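You operate a simulated robot arm through the tools that you are given. There is no shell and no other tool. Be economical: measure what you need, move in short steps, check, and stop when the job is done.

You are at the controls of a simulated robot arm. One attempt, no reset.

TASK
Seat the cap on burner two, stand the green saucepan on it and pour in the milk.
Fine: the burner cap lies on the nook counter; empty the milk jug and put it back; leave the gas off. Set down upright: milk jug.
Where things are to end (x, y in the base frame): green saucepan within 0.035 m of [1.09, -0.61].

The check looks at the end state, three seconds after you hand in, the way a careful person would. Anything else that was tipped, shoved, dropped, spilled or broken makes it a failure. Lids that push on must go on centred and level and be pressed home; caps that screw on are set level and turned clockwise until they are tight.

THE ROBOT
A 6-joint arm with a two-finger parallel gripper on a trunk, on a base that drives. Base frame: it is fixed to the floor where the robot stands at the start and does not move with it; the origin is under the middle of the robot, x ahead of it, y to its left, z up; the surface under the hand at the start is at about z = 0.86. Readings come in m, degrees, newtons and seconds.
With the tool pointing down near the work surface it reaches from about 0.18 to 0.74 m from the robot's upright axis, wherever it stands. Its first joint turns from -166.0 to 166.0 degrees. Places, roughly: green saucepan (32x15x10 cm) [0.5, 0.4, 0.9]; milk jug (13x9x12 cm) [0.5, 0.2, 0.9]; seat of burner two [1.1, -0.6, 0.9]; top of burner two [1.1, -0.6, 1]. Payload 3.91 kg.
The tool frame sits at the grasp point between the pads (the TCP): z along the fingers, y along the line on which they close. The tips reach 0.03 m beyond it. The gripper opens to 0.11 m. The fingers are 0.02 m wide and 0.01 m thick; the gripper's body (0.048 by 0.112 m) begins 0.055 m behind the TCP.
Orientation is told as [roll, pitch, yaw] about the base's x, y, z axes, in that order, counted from this pose: with the fingers straight down and closing along the base's y, the tool's x points along the base's -x, its y along +y and its z along -z.

THE INTERFACE
- The arm moves only by the tool apply_moves. Its arguments are lists of equal length, an entry for each row: "xyz": the shift along the tool's x, y, z in units of 50 mm (1.0 is 50 mm), a list of three; "turn": the turn, a rotation vector about the tool's x, y, z in units of 8 degrees (1.0 is 8 degrees), a list of three; "gripper": the finger opening in m, from 0 to 0.11. In form: {"xyz": [[x, y, z], ...], "turn": [[rx, ry, rz], ...], "gripper": [gripper, ...]}. A call has 1 to 20 rows; each row shifts and turns the commanded pose from where the row before left it, along the tool's axes as they then stand. A call with a number of a shift or a turn outside -1 to 1 is refused whole. A row lasts 0.2 s, in which the tool goes at most 0.05 m and 8.6 degrees; a call with a longer step from one row to the next is refused whole, and so is a gripper value outside its range. A pose out of reach is approached as far as the arm can. The call stops where the force on the tool passes 70 N (or 10 N more than at its start, if that is more) or the arm is blocked; 0.2 s more then pass. Each finger travels about 0.045 m/s and halts on what it meets, pressing with about 28 N; the grip force reading is that of the motor and also rises with nothing between the fingers. The clock runs only during rows and for 0.2 s after the last one: add rows that do not move to give the fingers time. It gives the time, the measured TCP pose, the force on the tool (base axes), the opening and the grip force at its end, in the units of the frame above (readings bear some noise), with the torque about the TCP (base axes, N m) and any sound that the robot's microphone picked up, and new pictures: "show" is both (left out), scene, wrist or none.
- Cameras (640 x 400 px; columns grow to the right, rows downward): "scene" is now at [0.0256, 0.1613, 1.5633]; the picture's right is [0.13, -0.99, 0.00], its down [-0.65, -0.08, -0.75] and it looks along [0.75, 0.10, -0.66] (base axes); focal length 259 px, centre (320, 200). "wrist" rides on the gripper at [0.071, 0.022, -0.107] in the tool frame; the picture's right is [-0.29, 0.96, 0.00], its down [-0.76, -0.23, -0.61] and it looks along [-0.58, -0.18, 0.79] (tool axes); focal length 243 px, centre (320, 200). There is no depth. A picture from a camera that has moved, and an enlarged one, comes with that camera's place and axes in the base frame and with its lens.
- lift_body(by): slides the trunk up (or, below 0, down) by that many m; the arm and the scene camera ride with it, the base frame stays. It gives what a move gives, with no picture.
- base_move(legs): drives the robot by 1 to 6 legs, each [ahead, left, turn to the left] in m, m and degrees, along the robot's own axes; the way and the turn of a leg run together, so that a leg with both is an arc; at most 1.5 m and 180 degrees a leg. The arm and the cameras ride along, it lands a little off, and it stops where it bumps. It gives what a move gives, and a new picture of the scene camera.
- pan_tilt(pan, tilt): turns the head with the scene camera to pan (to the left, within 86 degrees either way) and tilt (down, from -29 to 69), counted from straight ahead of the robot. It gives what a move gives, and a new picture of the scene camera.
- zoom(camera, box): a new picture of the part [left, top, right, bottom] of that camera's present view, enlarged. No time passes.
- finish_job(): hands the job in; it is judged then, once.

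Go step by step. Nothing tells you exact positions but the pictures and the camera data: compare them with the known pose of the tool, close in by small moves and look again before you grip or let go. The budget is 120 turns and 260 pictures, counting those below and the enlarged ones. Unless the task says otherwise, let go and move clear before handing in, and close with one line.

The tools are called after "Emit:" as a command line: name --argument value ..., lists and objects as JSON in quotes. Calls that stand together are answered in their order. apply_moves: Moves the arm, as the interface text tells. Its arguments: {"type":"object","properties":{"xyz":{"type":"array"},"turn":{"type":"array"},"gripper":{"type":"array"},"show":{"type":"string","enum":["both","scene","wrist","none"]}},"required":["xyz","turn","gripper"]} The other tools are called the same way: lift_body (by) slides the trunk up or down; base_move (legs) drives the base; pan_tilt (pan, tilt) turns the head that bears the scene camera; zoom (camera, box) takes an enlarged picture of a part of a camera's view; finish_job () hands the job in.

At the start:

```text
time_s: 0.0
position: [0.3165, 0.177, 1.3153]
tcp_rot: [0.0, 0.0, -0.1]
contact_force: [0.0, -0.5, -0.5]
moment: [-0.01, 0.02, 0.01]
width: 0.1099
grasp_force: 0.1
trunk travel left (down, up): [-0.525, 0.065]
robot x, y, heading: [0.0025, -0.0014, 0.2]
head pan, tilt: [7.3, 41.0]
```

scene: 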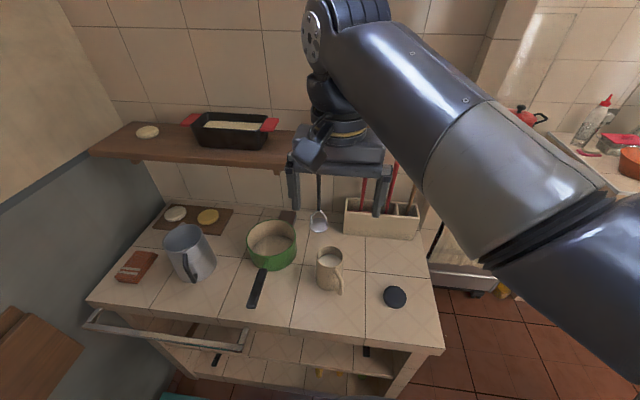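
wrist: 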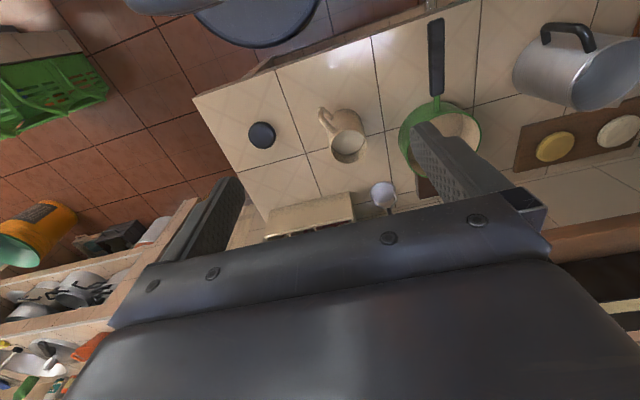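

I see the nook counter with a dark disc (probably the burner cap, about [0.43, 0.0]), the milk jug, the green saucepan and a larger steel pot. I'll look right toward the stove and enlarge the counter.

Emit:
zoom --camera "scene" --box '[220, 200, 460, 350]'

Emit:
pan_tilt --pan -45 --tilt 30

```text
2.67 times, centred on (340, 275) of scene
camera zoom: at [0.0256, 0.1613, 1.5633], right [0.13, -0.99, 0.0], down [-0.65, -0.08, -0.75], along [0.75, 0.1, -0.66], focal length 691 px, centre (267, 0)
```

zoom: 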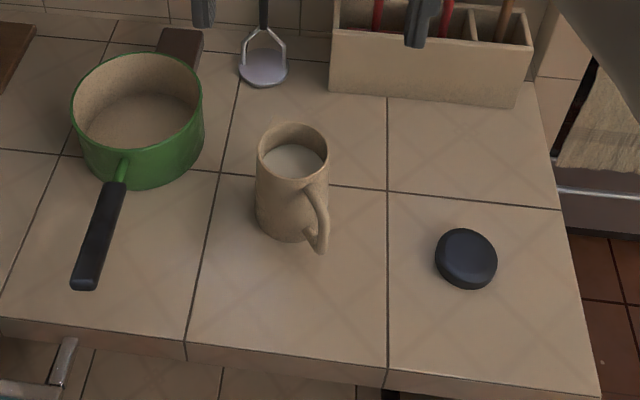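

```text
time_s: 1.2
position: [0.3167, 0.1776, 1.3149]
tcp_rot: [0.0, 0.0, -0.1]
contact_force: [0.5, -0.8, -1.1]
moment: [0.0, -0.01, -0.02]
width: 0.11
grasp_force: 0.0
trunk travel left (down, up): [-0.525, 0.065]
robot x, y, heading: [-0.0009, 0.0001, -0.1]
head pan, tilt: [-45.0, 30.0]
camera scene: at [0.006, 0.0867, 1.5801], right [-0.71, -0.71, 0.0], down [-0.35, 0.35, -0.87], along [0.61, -0.61, -0.5], focal length 259 px, centre (320, 200)
```

scene: 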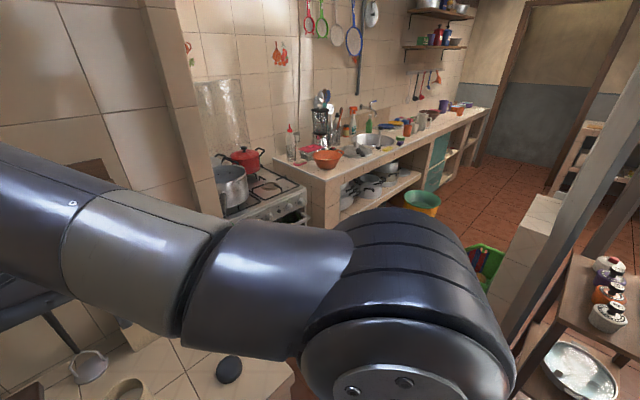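

The stove is ahead on the right, with two pots on its left burners. I'll enlarge it to find burner two.

Emit:
zoom --camera "scene" --box '[190, 130, 350, 230]'

```text
4.00 times, centred on (270, 180) of scene
camera zoom: at [0.006, 0.0867, 1.5801], right [-0.71, -0.71, 0.0], down [-0.35, 0.35, -0.87], along [0.61, -0.61, -0.5], focal length 1036 px, centre (520, 280)
```

zoom: 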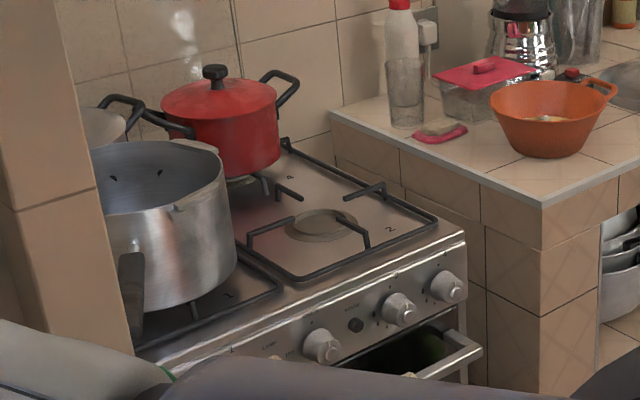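

Burner two (bare ring) is at about [1.1, -0.62], and its number is printed on the hob. The cap is at about [0.424, 0.0] by both cameras, so I'll move above it.

Emit:
apply_moves --xyz '[[-0.27, -0.444, 0.75], [-0.27, -0.444, 0.75], [-0.27, -0.444, 0.75], [-0.27, -0.444, 0.75], [-0.27, -0.444, 0.75], [-0.27, -0.444, 0.75], [-0.27, -0.444, 0.75], [-0.27, -0.444, 0.75], [0, 0, 0]]' --turn '[[0, 0, 0], [0, 0, 0], [0, 0, 0], [0, 0, 0], [0, 0, 0], [0, 0, 0], [0, 0, 0], [0, 0, 0], [0, 0, 0]]' --gripper '[0.11, 0.11, 0.11, 0.11, 0.11, 0.11, 0.11, 0.11, 0.11]' --show "none"

Emit:
pan_tilt --pan 0 --tilt 50

Emit:
zoom --camera "wrist" --box '[0, 0, 640, 400]'

```text
time_s: 3.2
position: [0.422, 0.001, 1.0146]
tcp_rot: [0.0, 0.0, -0.1]
contact_force: [0.3, 0.4, 0.0]
moment: [0.01, 0.02, -0.03]
width: 0.1099
grasp_force: 0.1
trunk travel left (down, up): [-0.525, 0.065]
robot x, y, heading: [0.0018, -0.0025, -0.1]
head pan, tilt: [-45.0, 30.0]
```

```text
time_s: 4.3
position: [0.4231, 0.0023, 1.0138]
tcp_rot: [0.0, 0.0, -0.1]
contact_force: [0.1, -1.4, 0.2]
moment: [-0.03, 0.01, -0.04]
width: 0.11
grasp_force: 0.1
trunk travel left (down, up): [-0.525, 0.065]
robot x, y, heading: [0.0016, 0.0029, -0.1]
head pan, tilt: [0.0, 50.0]
camera scene: at [0.0191, 0.1505, 1.5507], right [0.0, -1.0, 0.0], down [-0.77, 0.0, -0.64], along [0.64, 0.0, -0.77], focal length 259 px, centre (320, 200)
```

scene: 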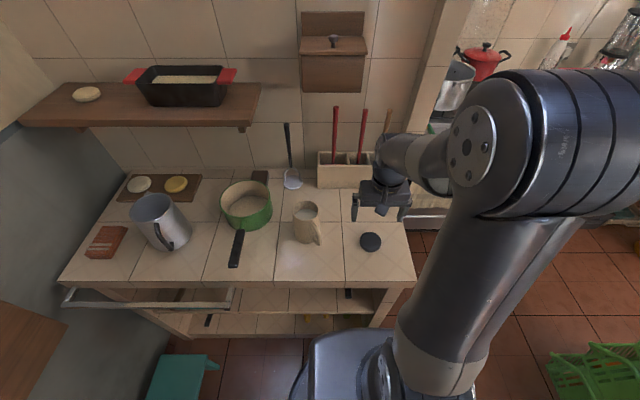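

```text
1.00 times, centred on (320, 200) of wrist (not enlarged: the box is as wide or as high as the picture)
camera zoom: at [0.3522, 0.0233, 1.1206], right [0.29, 0.96, 0.0], down [0.76, -0.23, 0.61], along [0.58, -0.18, -0.79], focal length 243 px, centre (320, 200)
```

zoom: 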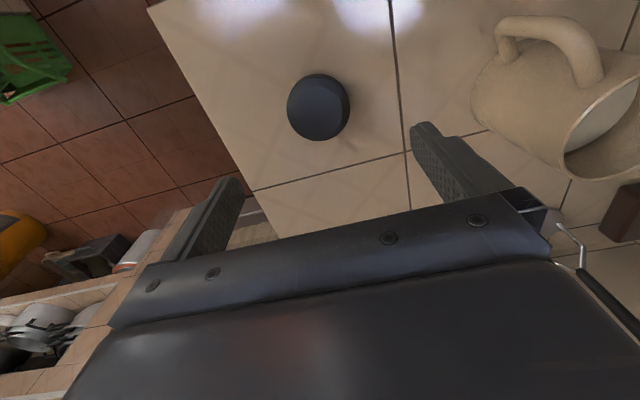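

Emit:
zoom --camera "wrist" --box '[240, 50, 400, 150]'

Emit:
zoom --camera "scene" --box '[310, 200, 430, 275]'

```text
4.00 times, centred on (320, 100) of wrist
camera zoom: at [0.3522, 0.0233, 1.1206], right [0.29, 0.96, 0.0], down [0.76, -0.23, 0.61], along [0.58, -0.18, -0.79], focal length 970 px, centre (320, 600)
```

zoom: 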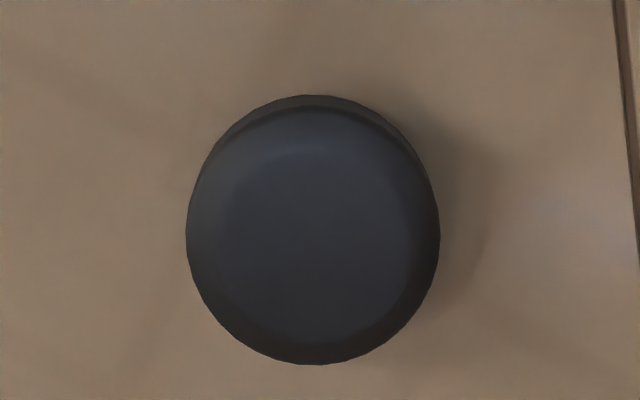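

```text
5.33 times, centred on (370, 238) of scene
camera zoom: at [0.0191, 0.1505, 1.5507], right [0.0, -1.0, 0.0], down [-0.77, 0.0, -0.64], along [0.64, 0.0, -0.77], focal length 1381 px, centre (53, 0)
```

zoom: 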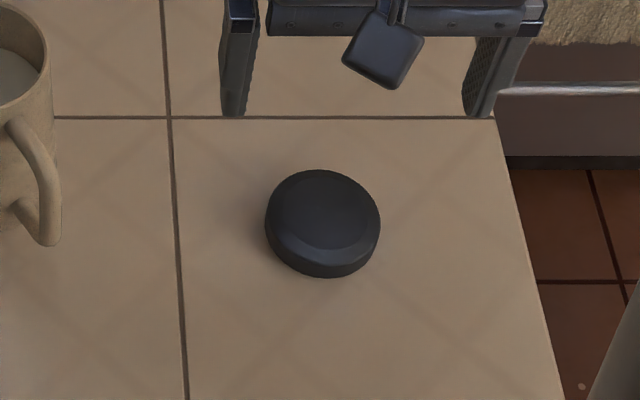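

The cap is at about [0.421, 0.0], roughly 64 mm across. I'll descend over it in steps and look.

Emit:
apply_moves --xyz '[[0.04, 0.04, 0.7], [0, 0, 0.7], [0, 0, 0.66], [0, 0, 0]]' --turn '[[0, 0, 0], [0, 0, 0], [0, 0, 0], [0, 0, 0]]' --gripper '[0.11, 0.11, 0.11, 0.11]'

Emit:
zoom --camera "scene" --box '[310, 190, 430, 265]'

```text
time_s: 5.3
position: [0.4231, 0.0019, 0.9127]
tcp_rot: [0.0, 0.0, -0.2]
contact_force: [-0.1, -0.3, 1.1]
moment: [-0.01, -0.03, 0.01]
width: 0.1099
grasp_force: 0.1
trunk travel left (down, up): [-0.525, 0.065]
robot x, y, heading: [0.0003, 0.0034, 0.0]
head pan, tilt: [0.0, 50.0]
camera scene: at [0.0193, 0.1505, 1.5506], right [0.0, -1.0, 0.0], down [-0.77, 0.0, -0.64], along [0.64, 0.0, -0.77], focal length 259 px, centre (320, 200)
camera wrist: at [0.3525, 0.0221, 1.0189], right [0.29, 0.96, 0.0], down [0.76, -0.23, 0.61], along [0.58, -0.18, -0.79], focal length 243 px, centre (320, 200)
```

scene: 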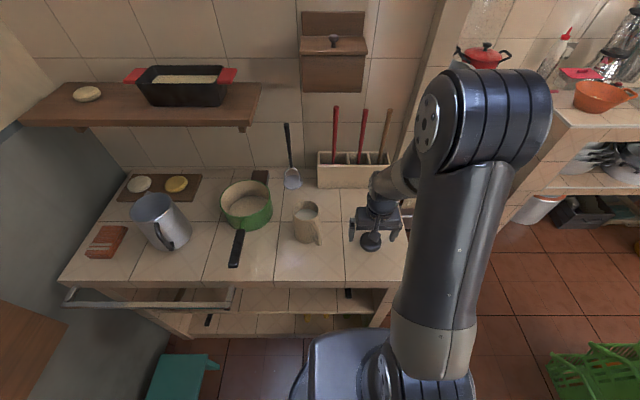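
wrist: 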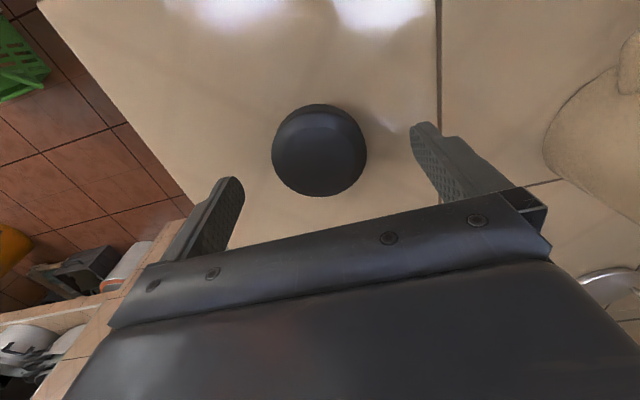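

```text
5.33 times, centred on (370, 228) of scene
camera zoom: at [0.0193, 0.1505, 1.5506], right [0.0, -1.0, 0.0], down [-0.77, 0.0, -0.64], along [0.64, 0.0, -0.77], focal length 1381 px, centre (53, 53)
```

zoom: 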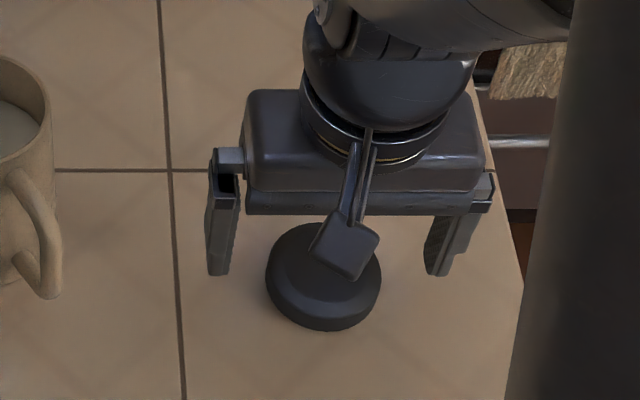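

Emit:
apply_moves --xyz '[[0, -0.02, 0.3], [0, 0, 0], [0, 0, 0], [0, 0, 0], [0, 0, 0], [0, 0, 0]]' --turn '[[0, 0, 0], [0, 0, 0], [0, 0, 0], [0, 0, 0], [0, 0, 0], [0, 0, 0]]' --gripper '[0.11, 0.1, 0.085, 0.07, 0.055, 0.05]'

Emit:
zoom --camera "scene" --box '[310, 190, 430, 265]'

```text
time_s: 6.7
position: [0.4234, 0.0012, 0.8984]
tcp_rot: [0.0, 0.0, -0.1]
contact_force: [0.0, -0.2, 0.2]
moment: [-0.03, 0.03, 0.02]
width: 0.0626
grasp_force: 28.1
trunk travel left (down, up): [-0.525, 0.065]
robot x, y, heading: [0.0027, -0.0004, -0.1]
head pan, tilt: [0.0, 50.0]
camera scene: at [0.0191, 0.1506, 1.5506], right [0.0, -1.0, 0.0], down [-0.77, 0.0, -0.64], along [0.64, 0.0, -0.77], focal length 259 px, centre (320, 200)
camera wrist: at [0.3524, 0.0215, 1.0048], right [0.29, 0.96, 0.0], down [0.76, -0.23, 0.61], along [0.58, -0.18, -0.79], focal length 243 px, centre (320, 200)
```

scene: 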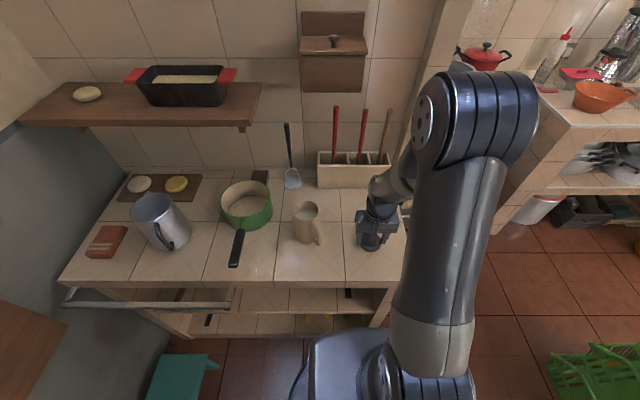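
wrist: 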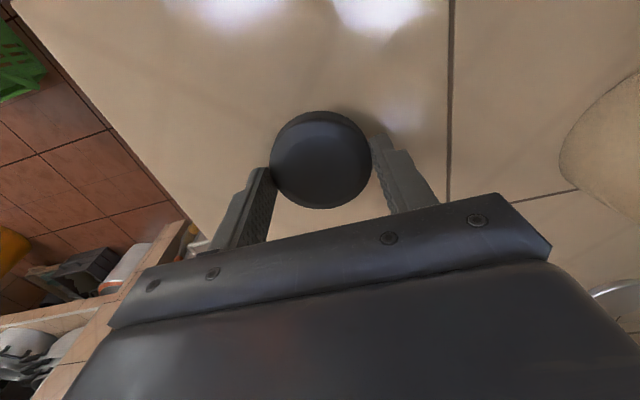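

```text
5.33 times, centred on (370, 228) of scene
camera zoom: at [0.0191, 0.1506, 1.5506], right [0.0, -1.0, 0.0], down [-0.77, 0.0, -0.64], along [0.64, 0.0, -0.77], focal length 1381 px, centre (53, 53)
```

zoom: 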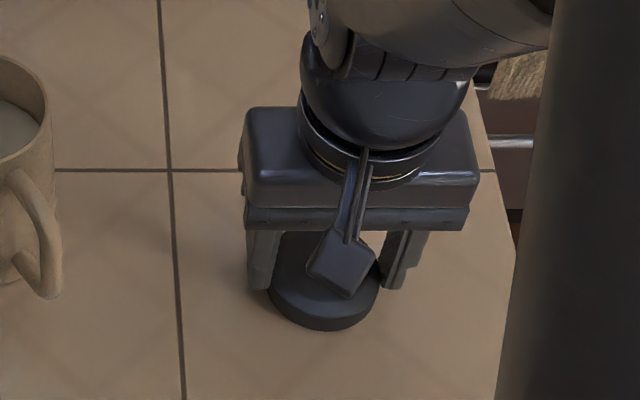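

The cap is gripped, width 63 mm. I'll lift it and sidestep to the right, then drive toward the stove.

Emit:
apply_moves --xyz '[[0, 0, -0.4], [0, 0, -0.95], [0, 0, -0.95], [0, 0, -0.95], [0, 0, -0.95], [0, 0, -0.95], [0.3, 0, -0.9], [0.3, 0, -0.9], [0, 0, 0]]' --turn '[[0, 0, 0], [0, 0, 0], [0, 0, 0], [0, 0, 0], [0, 0, 0], [0, 0, 0], [0, 0, 0], [0, 0, 0], [0, 0, 0]]' --gripper '[0.05, 0.05, 0.05, 0.05, 0.05, 0.05, 0.05, 0.05, 0.05]' --show "wrist"

Emit:
base_move --legs '[[0, -0.6, 0], [0.3, 0, 0]]'

```text
time_s: 8.7
position: [0.3926, 0.0021, 1.2453]
tcp_rot: [0.1, 0.0, -0.1]
contact_force: [0.1, 0.6, 0.4]
moment: [0.03, 0.02, 0.01]
width: 0.05
grasp_force: 0.1
trunk travel left (down, up): [-0.525, 0.065]
robot x, y, heading: [-0.0015, 0.0007, -0.4]
head pan, tilt: [0.0, 50.0]
camera wrist: at [0.3217, 0.0234, 1.3521], right [0.29, 0.96, 0.0], down [0.76, -0.23, 0.61], along [0.58, -0.18, -0.79], focal length 243 px, centre (320, 200)
```

wrist: 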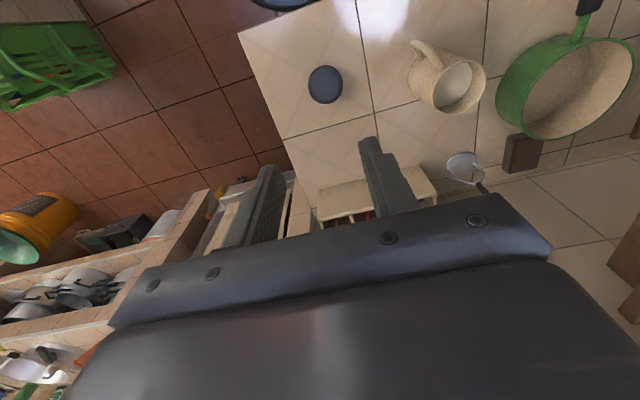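

```text
time_s: 13.7
position: [0.6925, -0.5987, 1.2455]
tcp_rot: [0.0, -0.1, -0.7]
contact_force: [0.1, 0.0, -0.2]
moment: [0.0, 0.03, -0.02]
width: 0.0498
grasp_force: 0.1
trunk travel left (down, up): [-0.525, 0.065]
robot x, y, heading: [0.2992, -0.5982, -0.4]
head pan, tilt: [0.0, 50.0]
camera scene: at [0.3199, -0.4455, 1.5506], right [-0.01, -1.0, 0.0], down [-0.77, 0.01, -0.64], along [0.64, -0.01, -0.77], focal length 259 px, centre (320, 200)
```

scene: 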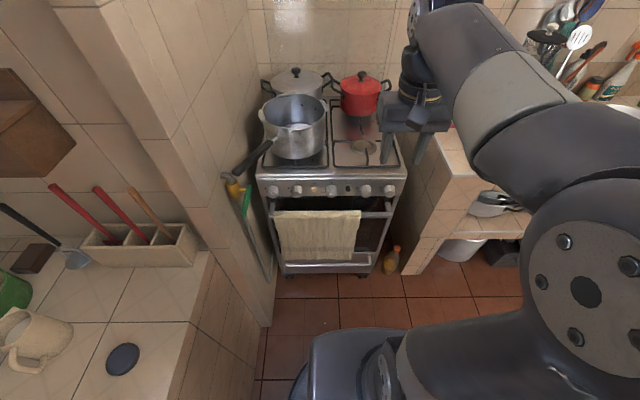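

The cap slipped out and still lies on the counter, since the grip was too high on its rounded edge. While I'm here I'll inspect burner two and then go back.

Emit:
zoom --camera "scene" --box '[320, 110, 416, 170]'

Emit:
zoom --camera "wrist" --box '[0, 0, 640, 400]'

Emit:
zoom --camera "scene" --box '[240, 60, 432, 280]'

```text
6.67 times, centred on (368, 140) of scene
camera zoom: at [0.3199, -0.4455, 1.5506], right [-0.01, -1.0, 0.0], down [-0.77, 0.01, -0.64], along [0.64, -0.01, -0.77], focal length 1727 px, centre (0, 600)
```

zoom: 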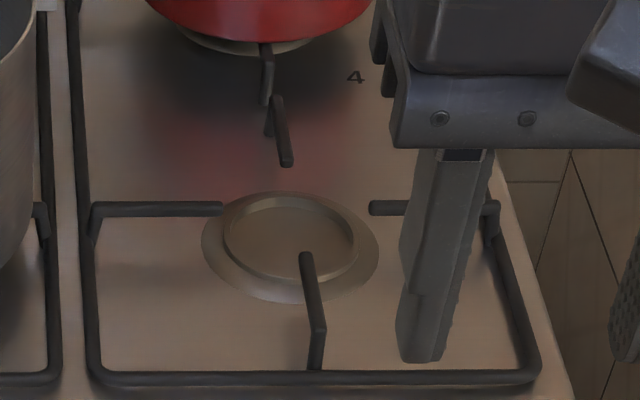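

```text
1.00 times, centred on (320, 200) of wrist (not enlarged: the box is as wide or as high as the picture)
camera zoom: at [0.6218, -0.5756, 1.3515], right [0.3, 0.95, 0.0], down [0.76, -0.24, 0.61], along [0.58, -0.18, -0.79], focal length 243 px, centre (320, 200)
```

zoom: 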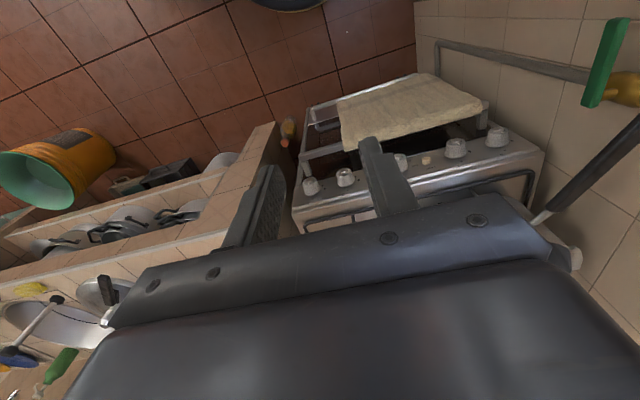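

```text
1.82 times, centred on (336, 170) of scene
camera zoom: at [0.3199, -0.4455, 1.5506], right [-0.01, -1.0, 0.0], down [-0.77, 0.01, -0.64], along [0.64, -0.01, -0.77], focal length 471 px, centre (291, 254)
```

zoom: 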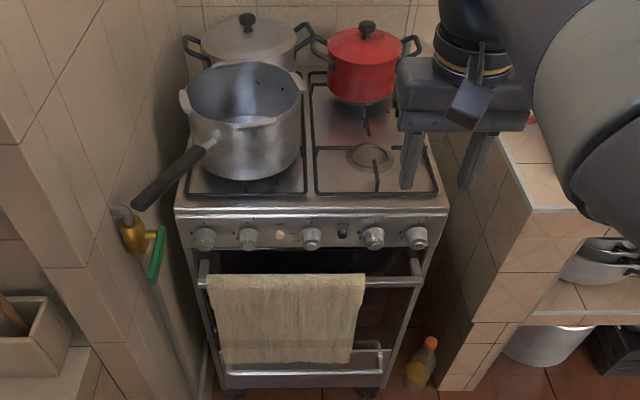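

Burner two is a shallow round ring at about [1.09, -0.615], with four grate arms on its axes, so I'll have to place the cap with the hand turned 45°. I'm going back to grip the cap lower.

Emit:
base_move --legs '[[-0.3, 0, 0], [0, 0.6, 0]]'

Emit:
zoom --camera "wrist" --box '[0, 0, 640, 400]'

```text
time_s: 18.8
position: [0.3969, 0.0077, 1.2462]
tcp_rot: [-0.1, -0.1, -0.9]
contact_force: [-0.4, 0.4, 0.6]
moment: [-0.01, -0.03, 0.01]
width: 0.0502
grasp_force: 0.0
trunk travel left (down, up): [-0.525, 0.065]
robot x, y, heading: [0.0023, 0.0087, -0.8]
head pan, tilt: [0.0, 50.0]
camera scene: at [0.0247, 0.1599, 1.5506], right [-0.01, -1.0, 0.0], down [-0.77, 0.01, -0.64], along [0.64, -0.01, -0.77], focal length 259 px, centre (320, 200)
```

scene: 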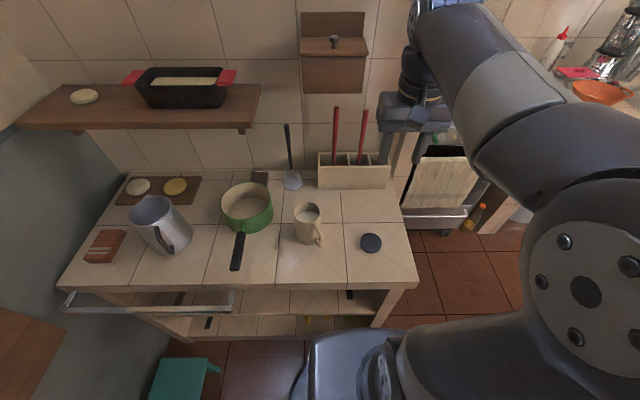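

```text
1.00 times, centred on (320, 200) of wrist (not enlarged: the box is as wide or as high as the picture)
camera zoom: at [0.3261, 0.0287, 1.3516], right [0.3, 0.95, 0.0], down [0.76, -0.24, 0.61], along [0.58, -0.18, -0.79], focal length 243 px, centre (320, 200)
```

zoom: 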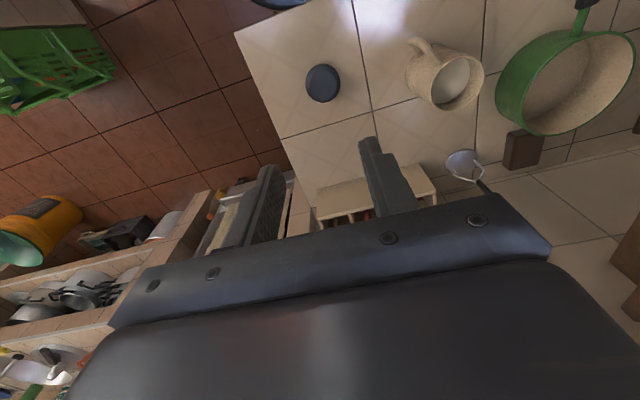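

Emit:
apply_moves --xyz '[[-0.1, -0.026, 0.94], [-0.1, -0.026, 0.94], [-0.1, -0.026, 0.94], [-0.1, -0.026, 0.94], [-0.1, -0.026, 0.94], [0, 0, 0.94], [0, 0, 0.94], [0, 0, 0]]' --turn '[[0, 0, 0], [0, 0, 0], [0, 0, 0], [0, 0, 0], [0, 0, 0], [0, 0, 0], [0, 0, 0], [0, 0, 0]]' --gripper '[0.11, 0.11, 0.11, 0.11, 0.11, 0.11, 0.11, 0.11]'

Emit:
zoom --camera "wrist" --box '[200, 80, 456, 240]'

```text
time_s: 20.6
position: [0.4189, -0.0003, 0.9166]
tcp_rot: [0.1, 0.0, -1.0]
contact_force: [-0.3, 0.1, -0.2]
moment: [0.01, 0.01, 0.01]
width: 0.1099
grasp_force: 0.0
trunk travel left (down, up): [-0.525, 0.065]
robot x, y, heading: [0.0023, 0.0075, -0.6]
head pan, tilt: [0.0, 50.0]
camera scene: at [0.0251, 0.1597, 1.5506], right [-0.01, -1.0, 0.0], down [-0.77, 0.01, -0.64], along [0.64, -0.01, -0.77], focal length 259 px, centre (320, 200)
camera wrist: at [0.3485, 0.0229, 1.0223], right [0.3, 0.95, 0.0], down [0.76, -0.24, 0.61], along [0.58, -0.18, -0.79], focal length 243 px, centre (320, 200)
```

scene: 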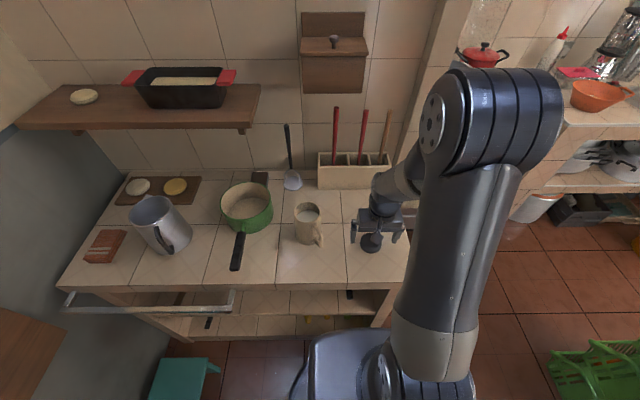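
wrist: 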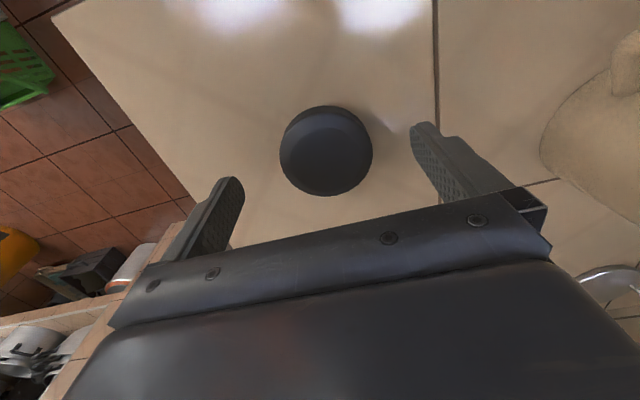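

```text
2.50 times, centred on (328, 160) of wrist
camera zoom: at [0.3485, 0.0229, 1.0223], right [0.3, 0.95, 0.0], down [0.76, -0.24, 0.61], along [0.58, -0.18, -0.79], focal length 606 px, centre (300, 300)
```

zoom: 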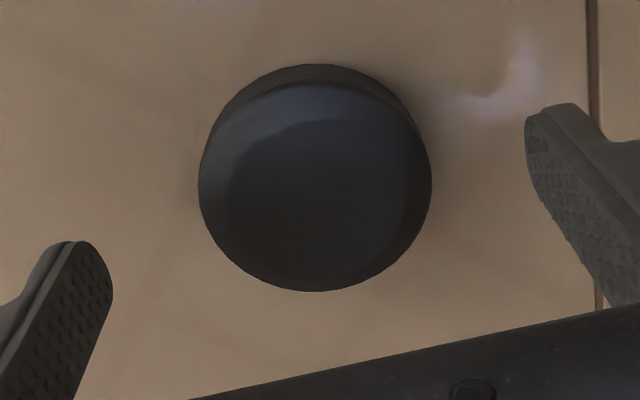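

Emit:
apply_moves --xyz '[[-0.03, 0.08, 0.25], [0, 0, 0.21], [0, 0, 0], [0, 0, 0], [0, 0, 0], [0, 0, 0], [0, 0, 0], [0, 0, 0]]' --turn '[[0, 0, 0], [0, 0, 0], [0, 0, 0], [0, 0, 0], [0, 0, 0], [0, 0, 0], [0, 0, 0], [0, 0, 0]]' --gripper '[0.11, 0.11, 0.1, 0.085, 0.07, 0.055, 0.04, 0.02]' --show "wrist"

Emit:
zoom --camera "wrist" --box '[200, 80, 456, 240]'

```text
time_s: 22.4
position: [0.4213, 0.0045, 0.8938]
tcp_rot: [0.0, 0.0, -0.9]
contact_force: [0.2, 0.2, 0.3]
moment: [-0.01, -0.03, 0.04]
width: 0.0627
grasp_force: 28.3
trunk travel left (down, up): [-0.525, 0.065]
robot x, y, heading: [0.003, 0.0078, -1.0]
head pan, tilt: [0.0, 50.0]
camera wrist: at [0.3508, 0.0268, 1.0004], right [0.3, 0.95, 0.0], down [0.76, -0.24, 0.61], along [0.58, -0.18, -0.79], focal length 243 px, centre (320, 200)
```

wrist: 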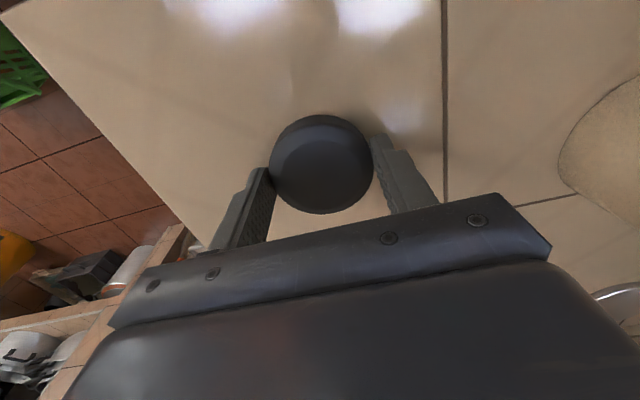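

```text
2.50 times, centred on (328, 160) of wrist
camera zoom: at [0.3508, 0.0268, 1.0004], right [0.3, 0.95, 0.0], down [0.76, -0.24, 0.61], along [0.58, -0.18, -0.79], focal length 606 px, centre (300, 300)
```

zoom: 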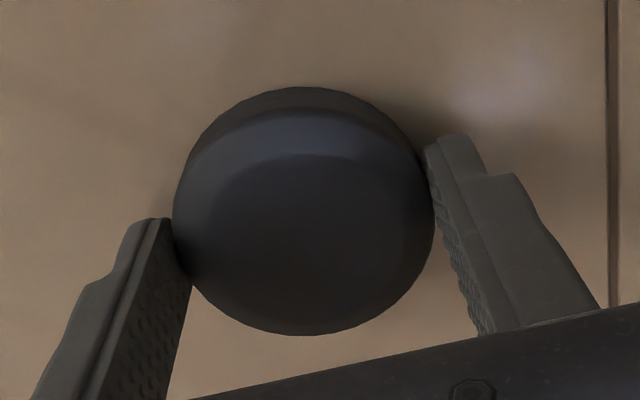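

Emit:
apply_moves --xyz '[[0, 0, 0], [0, 0, -0.2], [0, 0, -0.3], [0, 0, -0.5], [0, 0, 0]]' --turn '[[0, 0, 0], [0, 0, 0], [0, 0, 0], [0, 0, 0], [0, 0, 0]]' --gripper '[0.0, 0.0, 0.0, 0.0, 0.0]' --show "wrist"

```text
time_s: 23.6
position: [0.4212, 0.0038, 0.9443]
tcp_rot: [0.0, -0.1, -0.9]
contact_force: [0.5, 0.0, -0.3]
moment: [0.01, -0.01, 0.01]
width: 0.0627
grasp_force: 27.8
trunk travel left (down, up): [-0.525, 0.065]
robot x, y, heading: [0.0016, 0.011, -0.7]
head pan, tilt: [0.0, 50.0]
camera wrist: at [0.351, 0.0261, 1.0506], right [0.3, 0.95, 0.0], down [0.76, -0.24, 0.61], along [0.58, -0.18, -0.79], focal length 243 px, centre (320, 200)
```

wrist: 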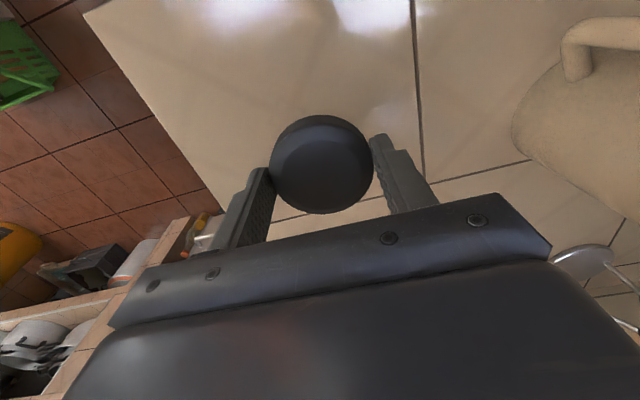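

Held. I'll lift clear and turn the hand 45°, then drive to the stove.

Emit:
apply_moves --xyz '[[0, 0, -0.9], [0, 0, -0.9], [0, 0, -0.9], [0, 0, -0.9], [0, 0, -0.9], [0, 0, -0.9], [0, 0, 0]]' --turn '[[0, 0, -0.92], [0, 0, -0.92], [0, 0, -0.92], [0, 0, -0.92], [0, 0, -0.92], [0, 0, -0.92], [0, 0, 0]]' --gripper '[0.0, 0.0, 0.0, 0.0, 0.0, 0.0, 0.0]' --show "wrist"

Emit:
base_move --legs '[[0, -0.61, 0], [0.4, 0, 0.8]]'

Emit:
zoom --camera "wrist" --box '[0, 0, 640, 400]'

```text
time_s: 25.2
position: [0.4195, 0.0033, 1.2149]
tcp_rot: [0.1, 0.0, 43.4]
contact_force: [-0.4, 0.4, -0.5]
moment: [0.02, -0.01, -0.01]
width: 0.0629
grasp_force: 28.5
trunk travel left (down, up): [-0.525, 0.065]
robot x, y, heading: [0.0016, 0.0111, -0.8]
head pan, tilt: [0.0, 50.0]
camera wrist: at [0.3548, -0.0293, 1.322], right [-0.45, 0.89, 0.0], down [0.71, 0.35, 0.61], along [0.54, 0.27, -0.79], focal length 243 px, centre (320, 200)
```

wrist: 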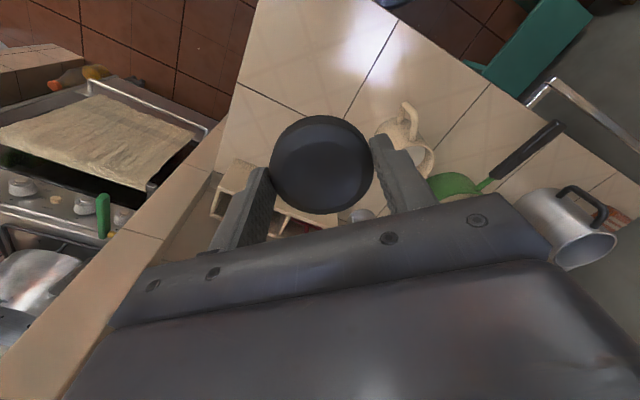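

```text
time_s: 30.7
position: [0.8142, -0.6093, 1.2149]
tcp_rot: [0.0, 0.0, 43.8]
contact_force: [0.1, 0.0, -0.9]
moment: [-0.01, -0.02, -0.01]
width: 0.063
grasp_force: 28.0
trunk travel left (down, up): [-0.525, 0.065]
robot x, y, heading: [0.3967, -0.6082, -0.5]
head pan, tilt: [0.0, 50.0]
camera scene: at [0.4174, -0.457, 1.5506], right [0.0, -1.0, 0.0], down [-0.77, 0.0, -0.64], along [0.64, 0.0, -0.77], focal length 259 px, centre (320, 200)
```

scene: 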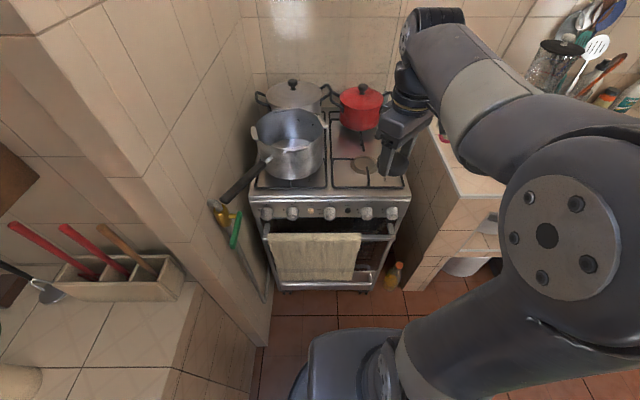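

```text
1.00 times, centred on (320, 200) of wrist (not enlarged: the box is as wide or as high as the picture)
camera zoom: at [0.7492, -0.6432, 1.3214], right [-0.45, 0.89, 0.0], down [0.71, 0.36, 0.61], along [0.54, 0.28, -0.79], focal length 243 px, centre (320, 200)
```

zoom: 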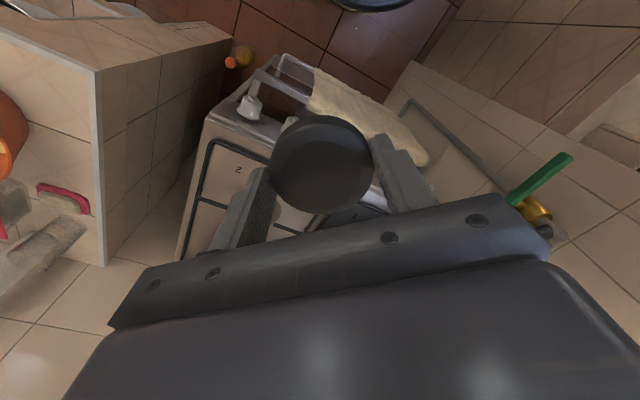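

Emit:
zoom --camera "scene" --box '[320, 125, 416, 185]'

```text
6.67 times, centred on (368, 155) of scene
camera zoom: at [0.4174, -0.457, 1.5506], right [0.0, -1.0, 0.0], down [-0.77, 0.0, -0.64], along [0.64, 0.0, -0.77], focal length 1727 px, centre (0, 500)
```

zoom: 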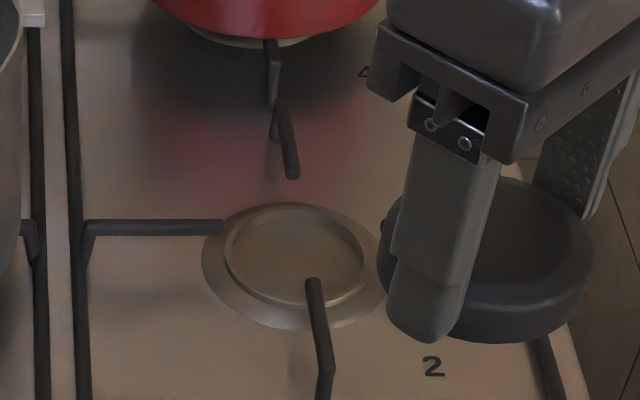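

The seat appears to be at about [1.095, -0.613], z≈0.94. I'll drive a little closer and hold the wrist camera above the ring to measure it better.

Emit:
base_move --legs '[[0.08, 0, 0.5]]'

Emit:
apply_moves --xyz '[[-0.61, -0.5, 0.15], [-0.61, -0.5, 0.15], [-0.61, -0.5, 0.15], [-0.61, -0.5, 0.15], [-0.61, -0.5, 0.15], [-0.61, -0.5, 0.15], [0, 0, 0]]' --turn '[[0, 0, 0], [0, 0, 0], [0, 0, 0], [0, 0, 0], [0, 0, 0], [0, 0, 0], [0, 0, 0]]' --gripper '[0.0, 0.0, 0.0, 0.0, 0.0, 0.0, 0.0]'

```text
time_s: 31.8
position: [0.896, -0.6059, 1.2148]
tcp_rot: [-0.1, 0.0, 44.3]
contact_force: [0.4, -0.4, -1.3]
moment: [-0.03, -0.01, -0.01]
width: 0.063
grasp_force: 28.0
trunk travel left (down, up): [-0.525, 0.065]
robot x, y, heading: [0.4778, -0.6072, 0.1]
head pan, tilt: [0.0, 50.0]
camera scene: at [0.4978, -0.4569, 1.5506], right [0.0, -1.0, 0.0], down [-0.77, 0.0, -0.64], along [0.64, 0.0, -0.77], focal length 259 px, centre (320, 200)
```

scene: 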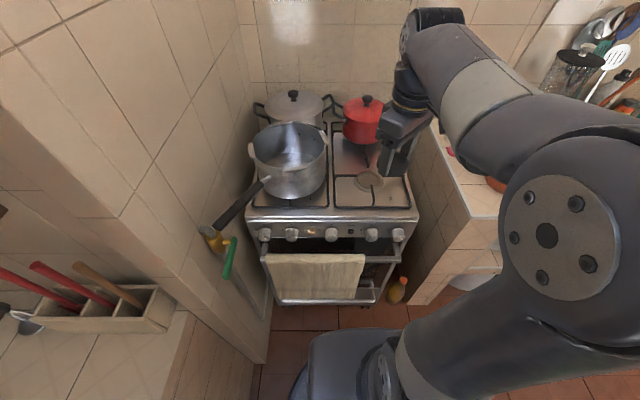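

```text
time_s: 33.4
position: [1.1316, -0.586, 1.1695]
tcp_rot: [0.0, 0.0, 44.2]
contact_force: [-1.6, 0.1, -1.4]
moment: [-0.01, 0.0, 0.0]
width: 0.0626
grasp_force: 28.3
trunk travel left (down, up): [-0.525, 0.065]
robot x, y, heading: [0.4755, -0.6095, 0.5]
head pan, tilt: [0.0, 50.0]
camera scene: at [0.4976, -0.4569, 1.5506], right [0.0, -1.0, 0.0], down [-0.77, 0.0, -0.64], along [0.64, 0.0, -0.77], focal length 259 px, centre (320, 200)
camera wrist: at [1.066, -0.6206, 1.2758], right [-0.46, 0.89, 0.0], down [0.71, 0.36, 0.61], along [0.54, 0.28, -0.79], focal length 243 px, centre (320, 200)
```

scene: 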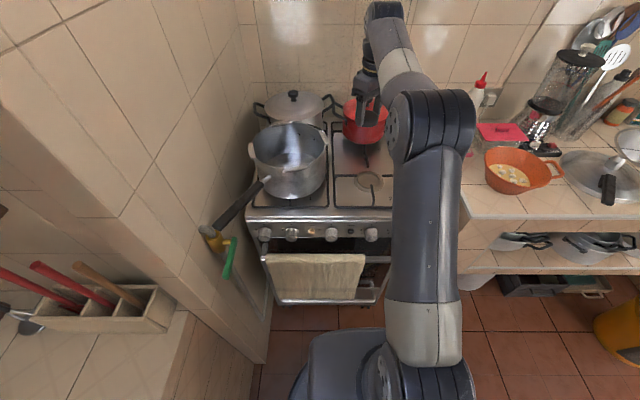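
wrist: 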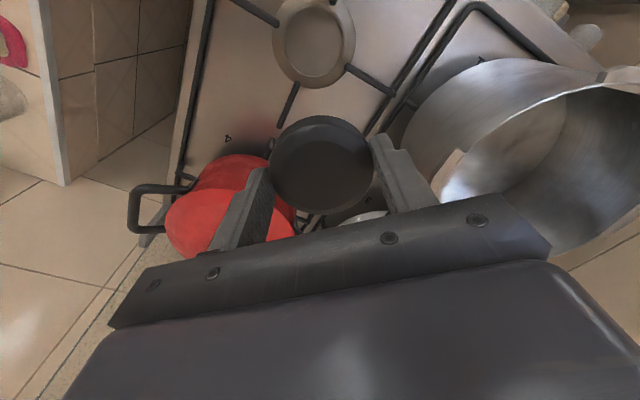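

Emit:
zoom --camera "wrist" --box '[234, 0, 394, 100]'

Emit:
zoom --camera "scene" --box '[320, 140, 416, 200]'

```text
4.00 times, centred on (314, 50) of wrist
camera zoom: at [1.066, -0.6206, 1.2758], right [-0.46, 0.89, 0.0], down [0.71, 0.36, 0.61], along [0.54, 0.28, -0.79], focal length 970 px, centre (344, 800)
```

zoom: 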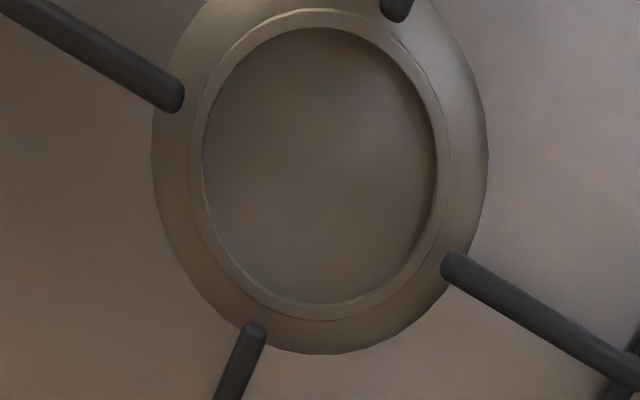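

```text
6.67 times, centred on (368, 170) of scene
camera zoom: at [0.4976, -0.4569, 1.5506], right [0.0, -1.0, 0.0], down [-0.77, 0.0, -0.64], along [0.64, 0.0, -0.77], focal length 1727 px, centre (0, 400)
```

zoom: 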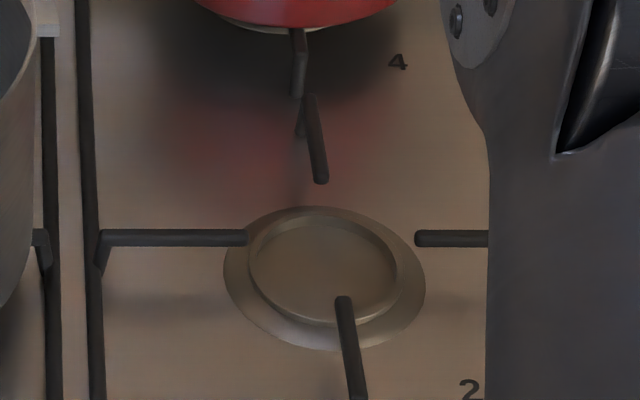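

The ring's recess is about 68 mm across, with its centre near [1.093, -0.615]. I'll move over it and hover about 2 cm above.

Emit:
apply_moves --xyz '[[0.478, 0.063, 0], [0.478, 0.063, 0], [0, 0, 0.85], [0, 0, 0.85], [0, 0, 0.85], [0, 0, 0.85], [0, 0, 0]]' --turn '[[0, 0, 0], [0, 0, 0], [0, 0, 0], [0, 0, 0], [0, 0, 0], [0, 0, 0], [0, 0, 0]]' --gripper '[0.0, 0.0, 0.0, 0.0, 0.0, 0.0, 0.0]'

Emit:
zoom --camera "scene" --box '[320, 140, 416, 200]'

Emit:
zoom --camera "wrist" --box '[200, 60, 456, 220]'

```text
time_s: 35.0
position: [1.0922, -0.6133, 0.9984]
tcp_rot: [0.1, 0.0, 44.2]
contact_force: [-0.1, -1.1, -1.2]
moment: [0.0, 0.01, 0.03]
width: 0.0626
grasp_force: 27.8
trunk travel left (down, up): [-0.525, 0.065]
robot x, y, heading: [0.4816, -0.6066, 0.1]
head pan, tilt: [0.0, 50.0]
camera scene: at [0.4975, -0.4569, 1.5506], right [0.0, -1.0, 0.0], down [-0.77, 0.0, -0.64], along [0.64, 0.0, -0.77], focal length 259 px, centre (320, 200)
camera wrist: at [1.0275, -0.6478, 1.1051], right [-0.46, 0.89, 0.0], down [0.71, 0.36, 0.61], along [0.54, 0.28, -0.79], focal length 243 px, centre (320, 200)
```

scene: 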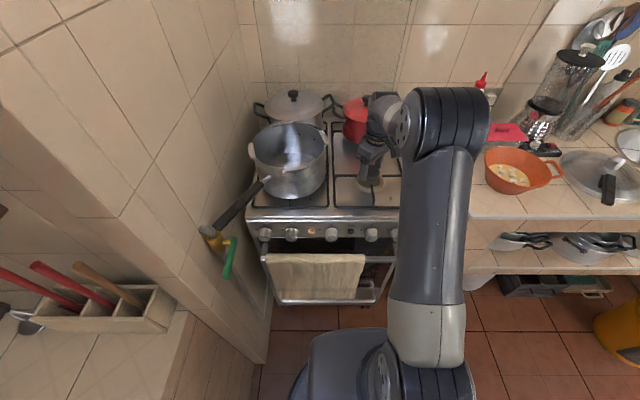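
wrist: 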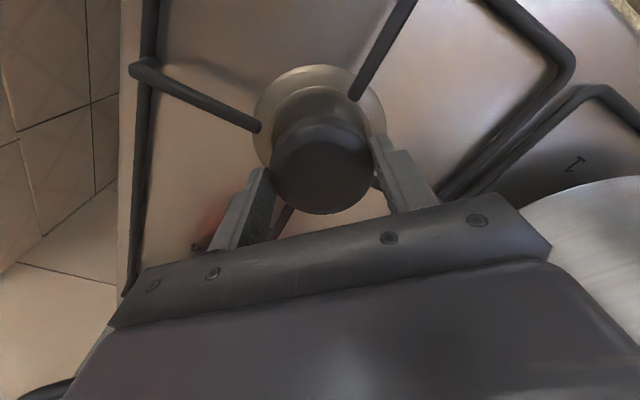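

```text
6.67 times, centred on (368, 170) of scene
camera zoom: at [0.4975, -0.4569, 1.5506], right [0.0, -1.0, 0.0], down [-0.77, 0.0, -0.64], along [0.64, 0.0, -0.77], focal length 1727 px, centre (0, 400)
```

zoom: 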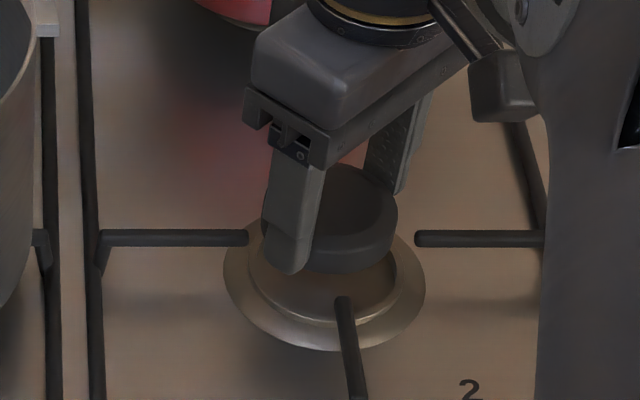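

```text
2.50 times, centred on (328, 140) of wrist
camera zoom: at [1.0275, -0.6478, 1.1051], right [-0.46, 0.89, 0.0], down [0.71, 0.36, 0.61], along [0.54, 0.28, -0.79], focal length 606 px, centre (300, 350)
```

zoom: 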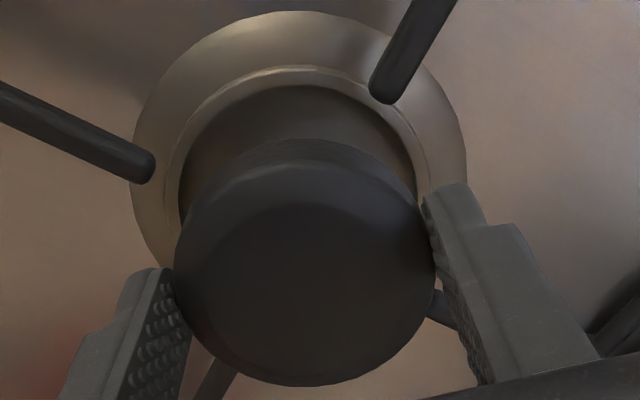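

Cap and ring look lined up to within about 2 mm. I'll shift by that much and lower carefully.

Emit:
apply_moves --xyz '[[0.006, -0.036, 0.1], [0, 0, 0.1], [0, 0, 0.1], [0, 0, 0.06], [0, 0, 0]]' --turn '[[0, 0, 0], [0, 0, 0], [0, 0, 0], [0, 0, 0], [0, 0, 0]]' --gripper '[0.0, 0.0, 0.0, 0.0, 0.0]' --show "none"

Emit:
zoom --camera "wrist" --box '[200, 60, 456, 220]'

Emit:
zoom --camera "scene" --box '[336, 150, 400, 190]'

```text
time_s: 36.2
position: [1.0951, -0.6166, 0.9809]
tcp_rot: [0.0, 0.1, 44.2]
contact_force: [0.2, -0.7, -0.7]
moment: [0.01, 0.02, -0.01]
width: 0.0626
grasp_force: 27.7
trunk travel left (down, up): [-0.525, 0.065]
robot x, y, heading: [0.4828, -0.6093, -0.1]
head pan, tilt: [0.0, 50.0]
```

```text
2.50 times, centred on (328, 140) of wrist
camera zoom: at [1.0288, -0.651, 1.0875], right [-0.46, 0.89, 0.0], down [0.71, 0.36, 0.61], along [0.54, 0.28, -0.79], focal length 606 px, centre (300, 350)
```

zoom: 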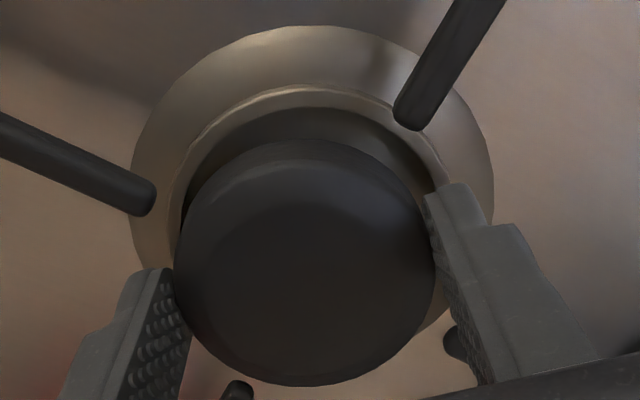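

```text
10.00 times, centred on (368, 170) of scene
camera zoom: at [0.4973, -0.4569, 1.5506], right [0.0, -1.0, 0.0], down [-0.77, 0.0, -0.64], along [0.64, 0.0, -0.77], focal length 2590 px, centre (-160, 500)
```

zoom: 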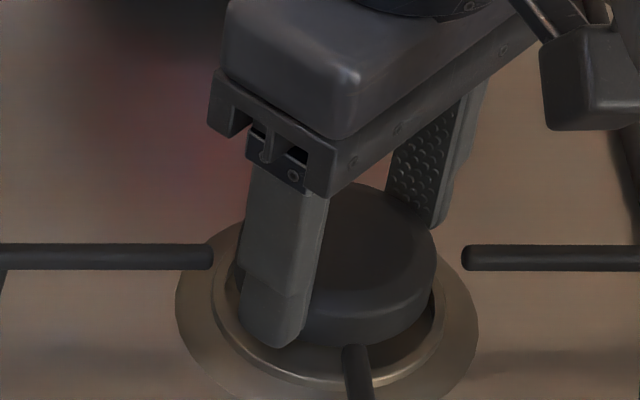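

Emit:
apply_moves --xyz '[[-0.014, 0.012, 0.03], [0, 0, 0.04], [0, 0, 0.04], [0, 0, 0.03], [0, 0, 0]]' --turn '[[0, 0, 0], [0, 0, 0], [0, 0, 0], [0, 0, 0], [0, 0, 0]]' --gripper '[0.0, 0.0, 0.0, 0.0, 0.0]' --show "none"

Emit:
zoom --camera "wrist" --box '[200, 60, 456, 220]'

Emit:
zoom --camera "scene" --box '[336, 150, 400, 190]'

```text
time_s: 37.4
position: [1.0939, -0.6162, 0.9769]
tcp_rot: [-0.1, -0.2, 44.1]
contact_force: [2.0, 1.0, 15.9]
moment: [0.29, -0.5, 0.03]
width: 0.0628
grasp_force: 28.0
trunk travel left (down, up): [-0.525, 0.065]
robot x, y, heading: [0.4803, -0.6071, 0.3]
head pan, tilt: [0.0, 50.0]
```

```text
2.50 times, centred on (328, 140) of wrist
camera zoom: at [1.0286, -0.6499, 1.0829], right [-0.46, 0.89, 0.0], down [0.7, 0.36, 0.61], along [0.54, 0.28, -0.79], focal length 606 px, centre (300, 350)
```

zoom: 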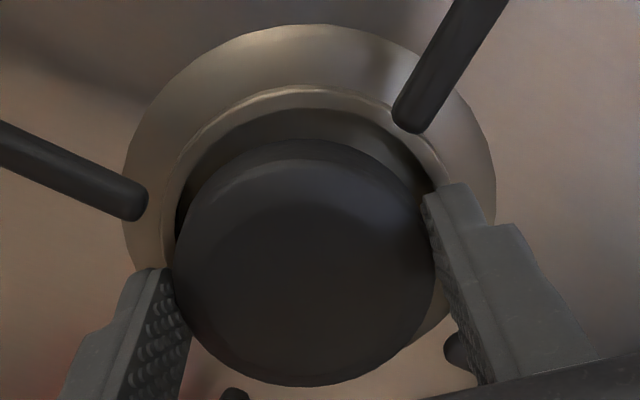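

```text
10.00 times, centred on (368, 170) of scene
camera zoom: at [0.4961, -0.4569, 1.5508], right [0.0, -1.0, 0.0], down [-0.77, 0.0, -0.64], along [0.64, 0.0, -0.77], focal length 2590 px, centre (-160, 500)
```

zoom: 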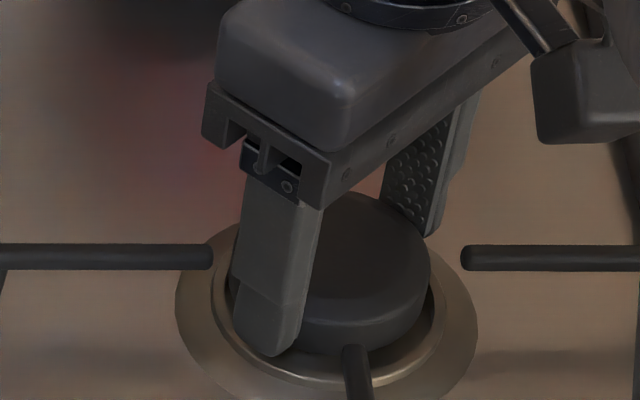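

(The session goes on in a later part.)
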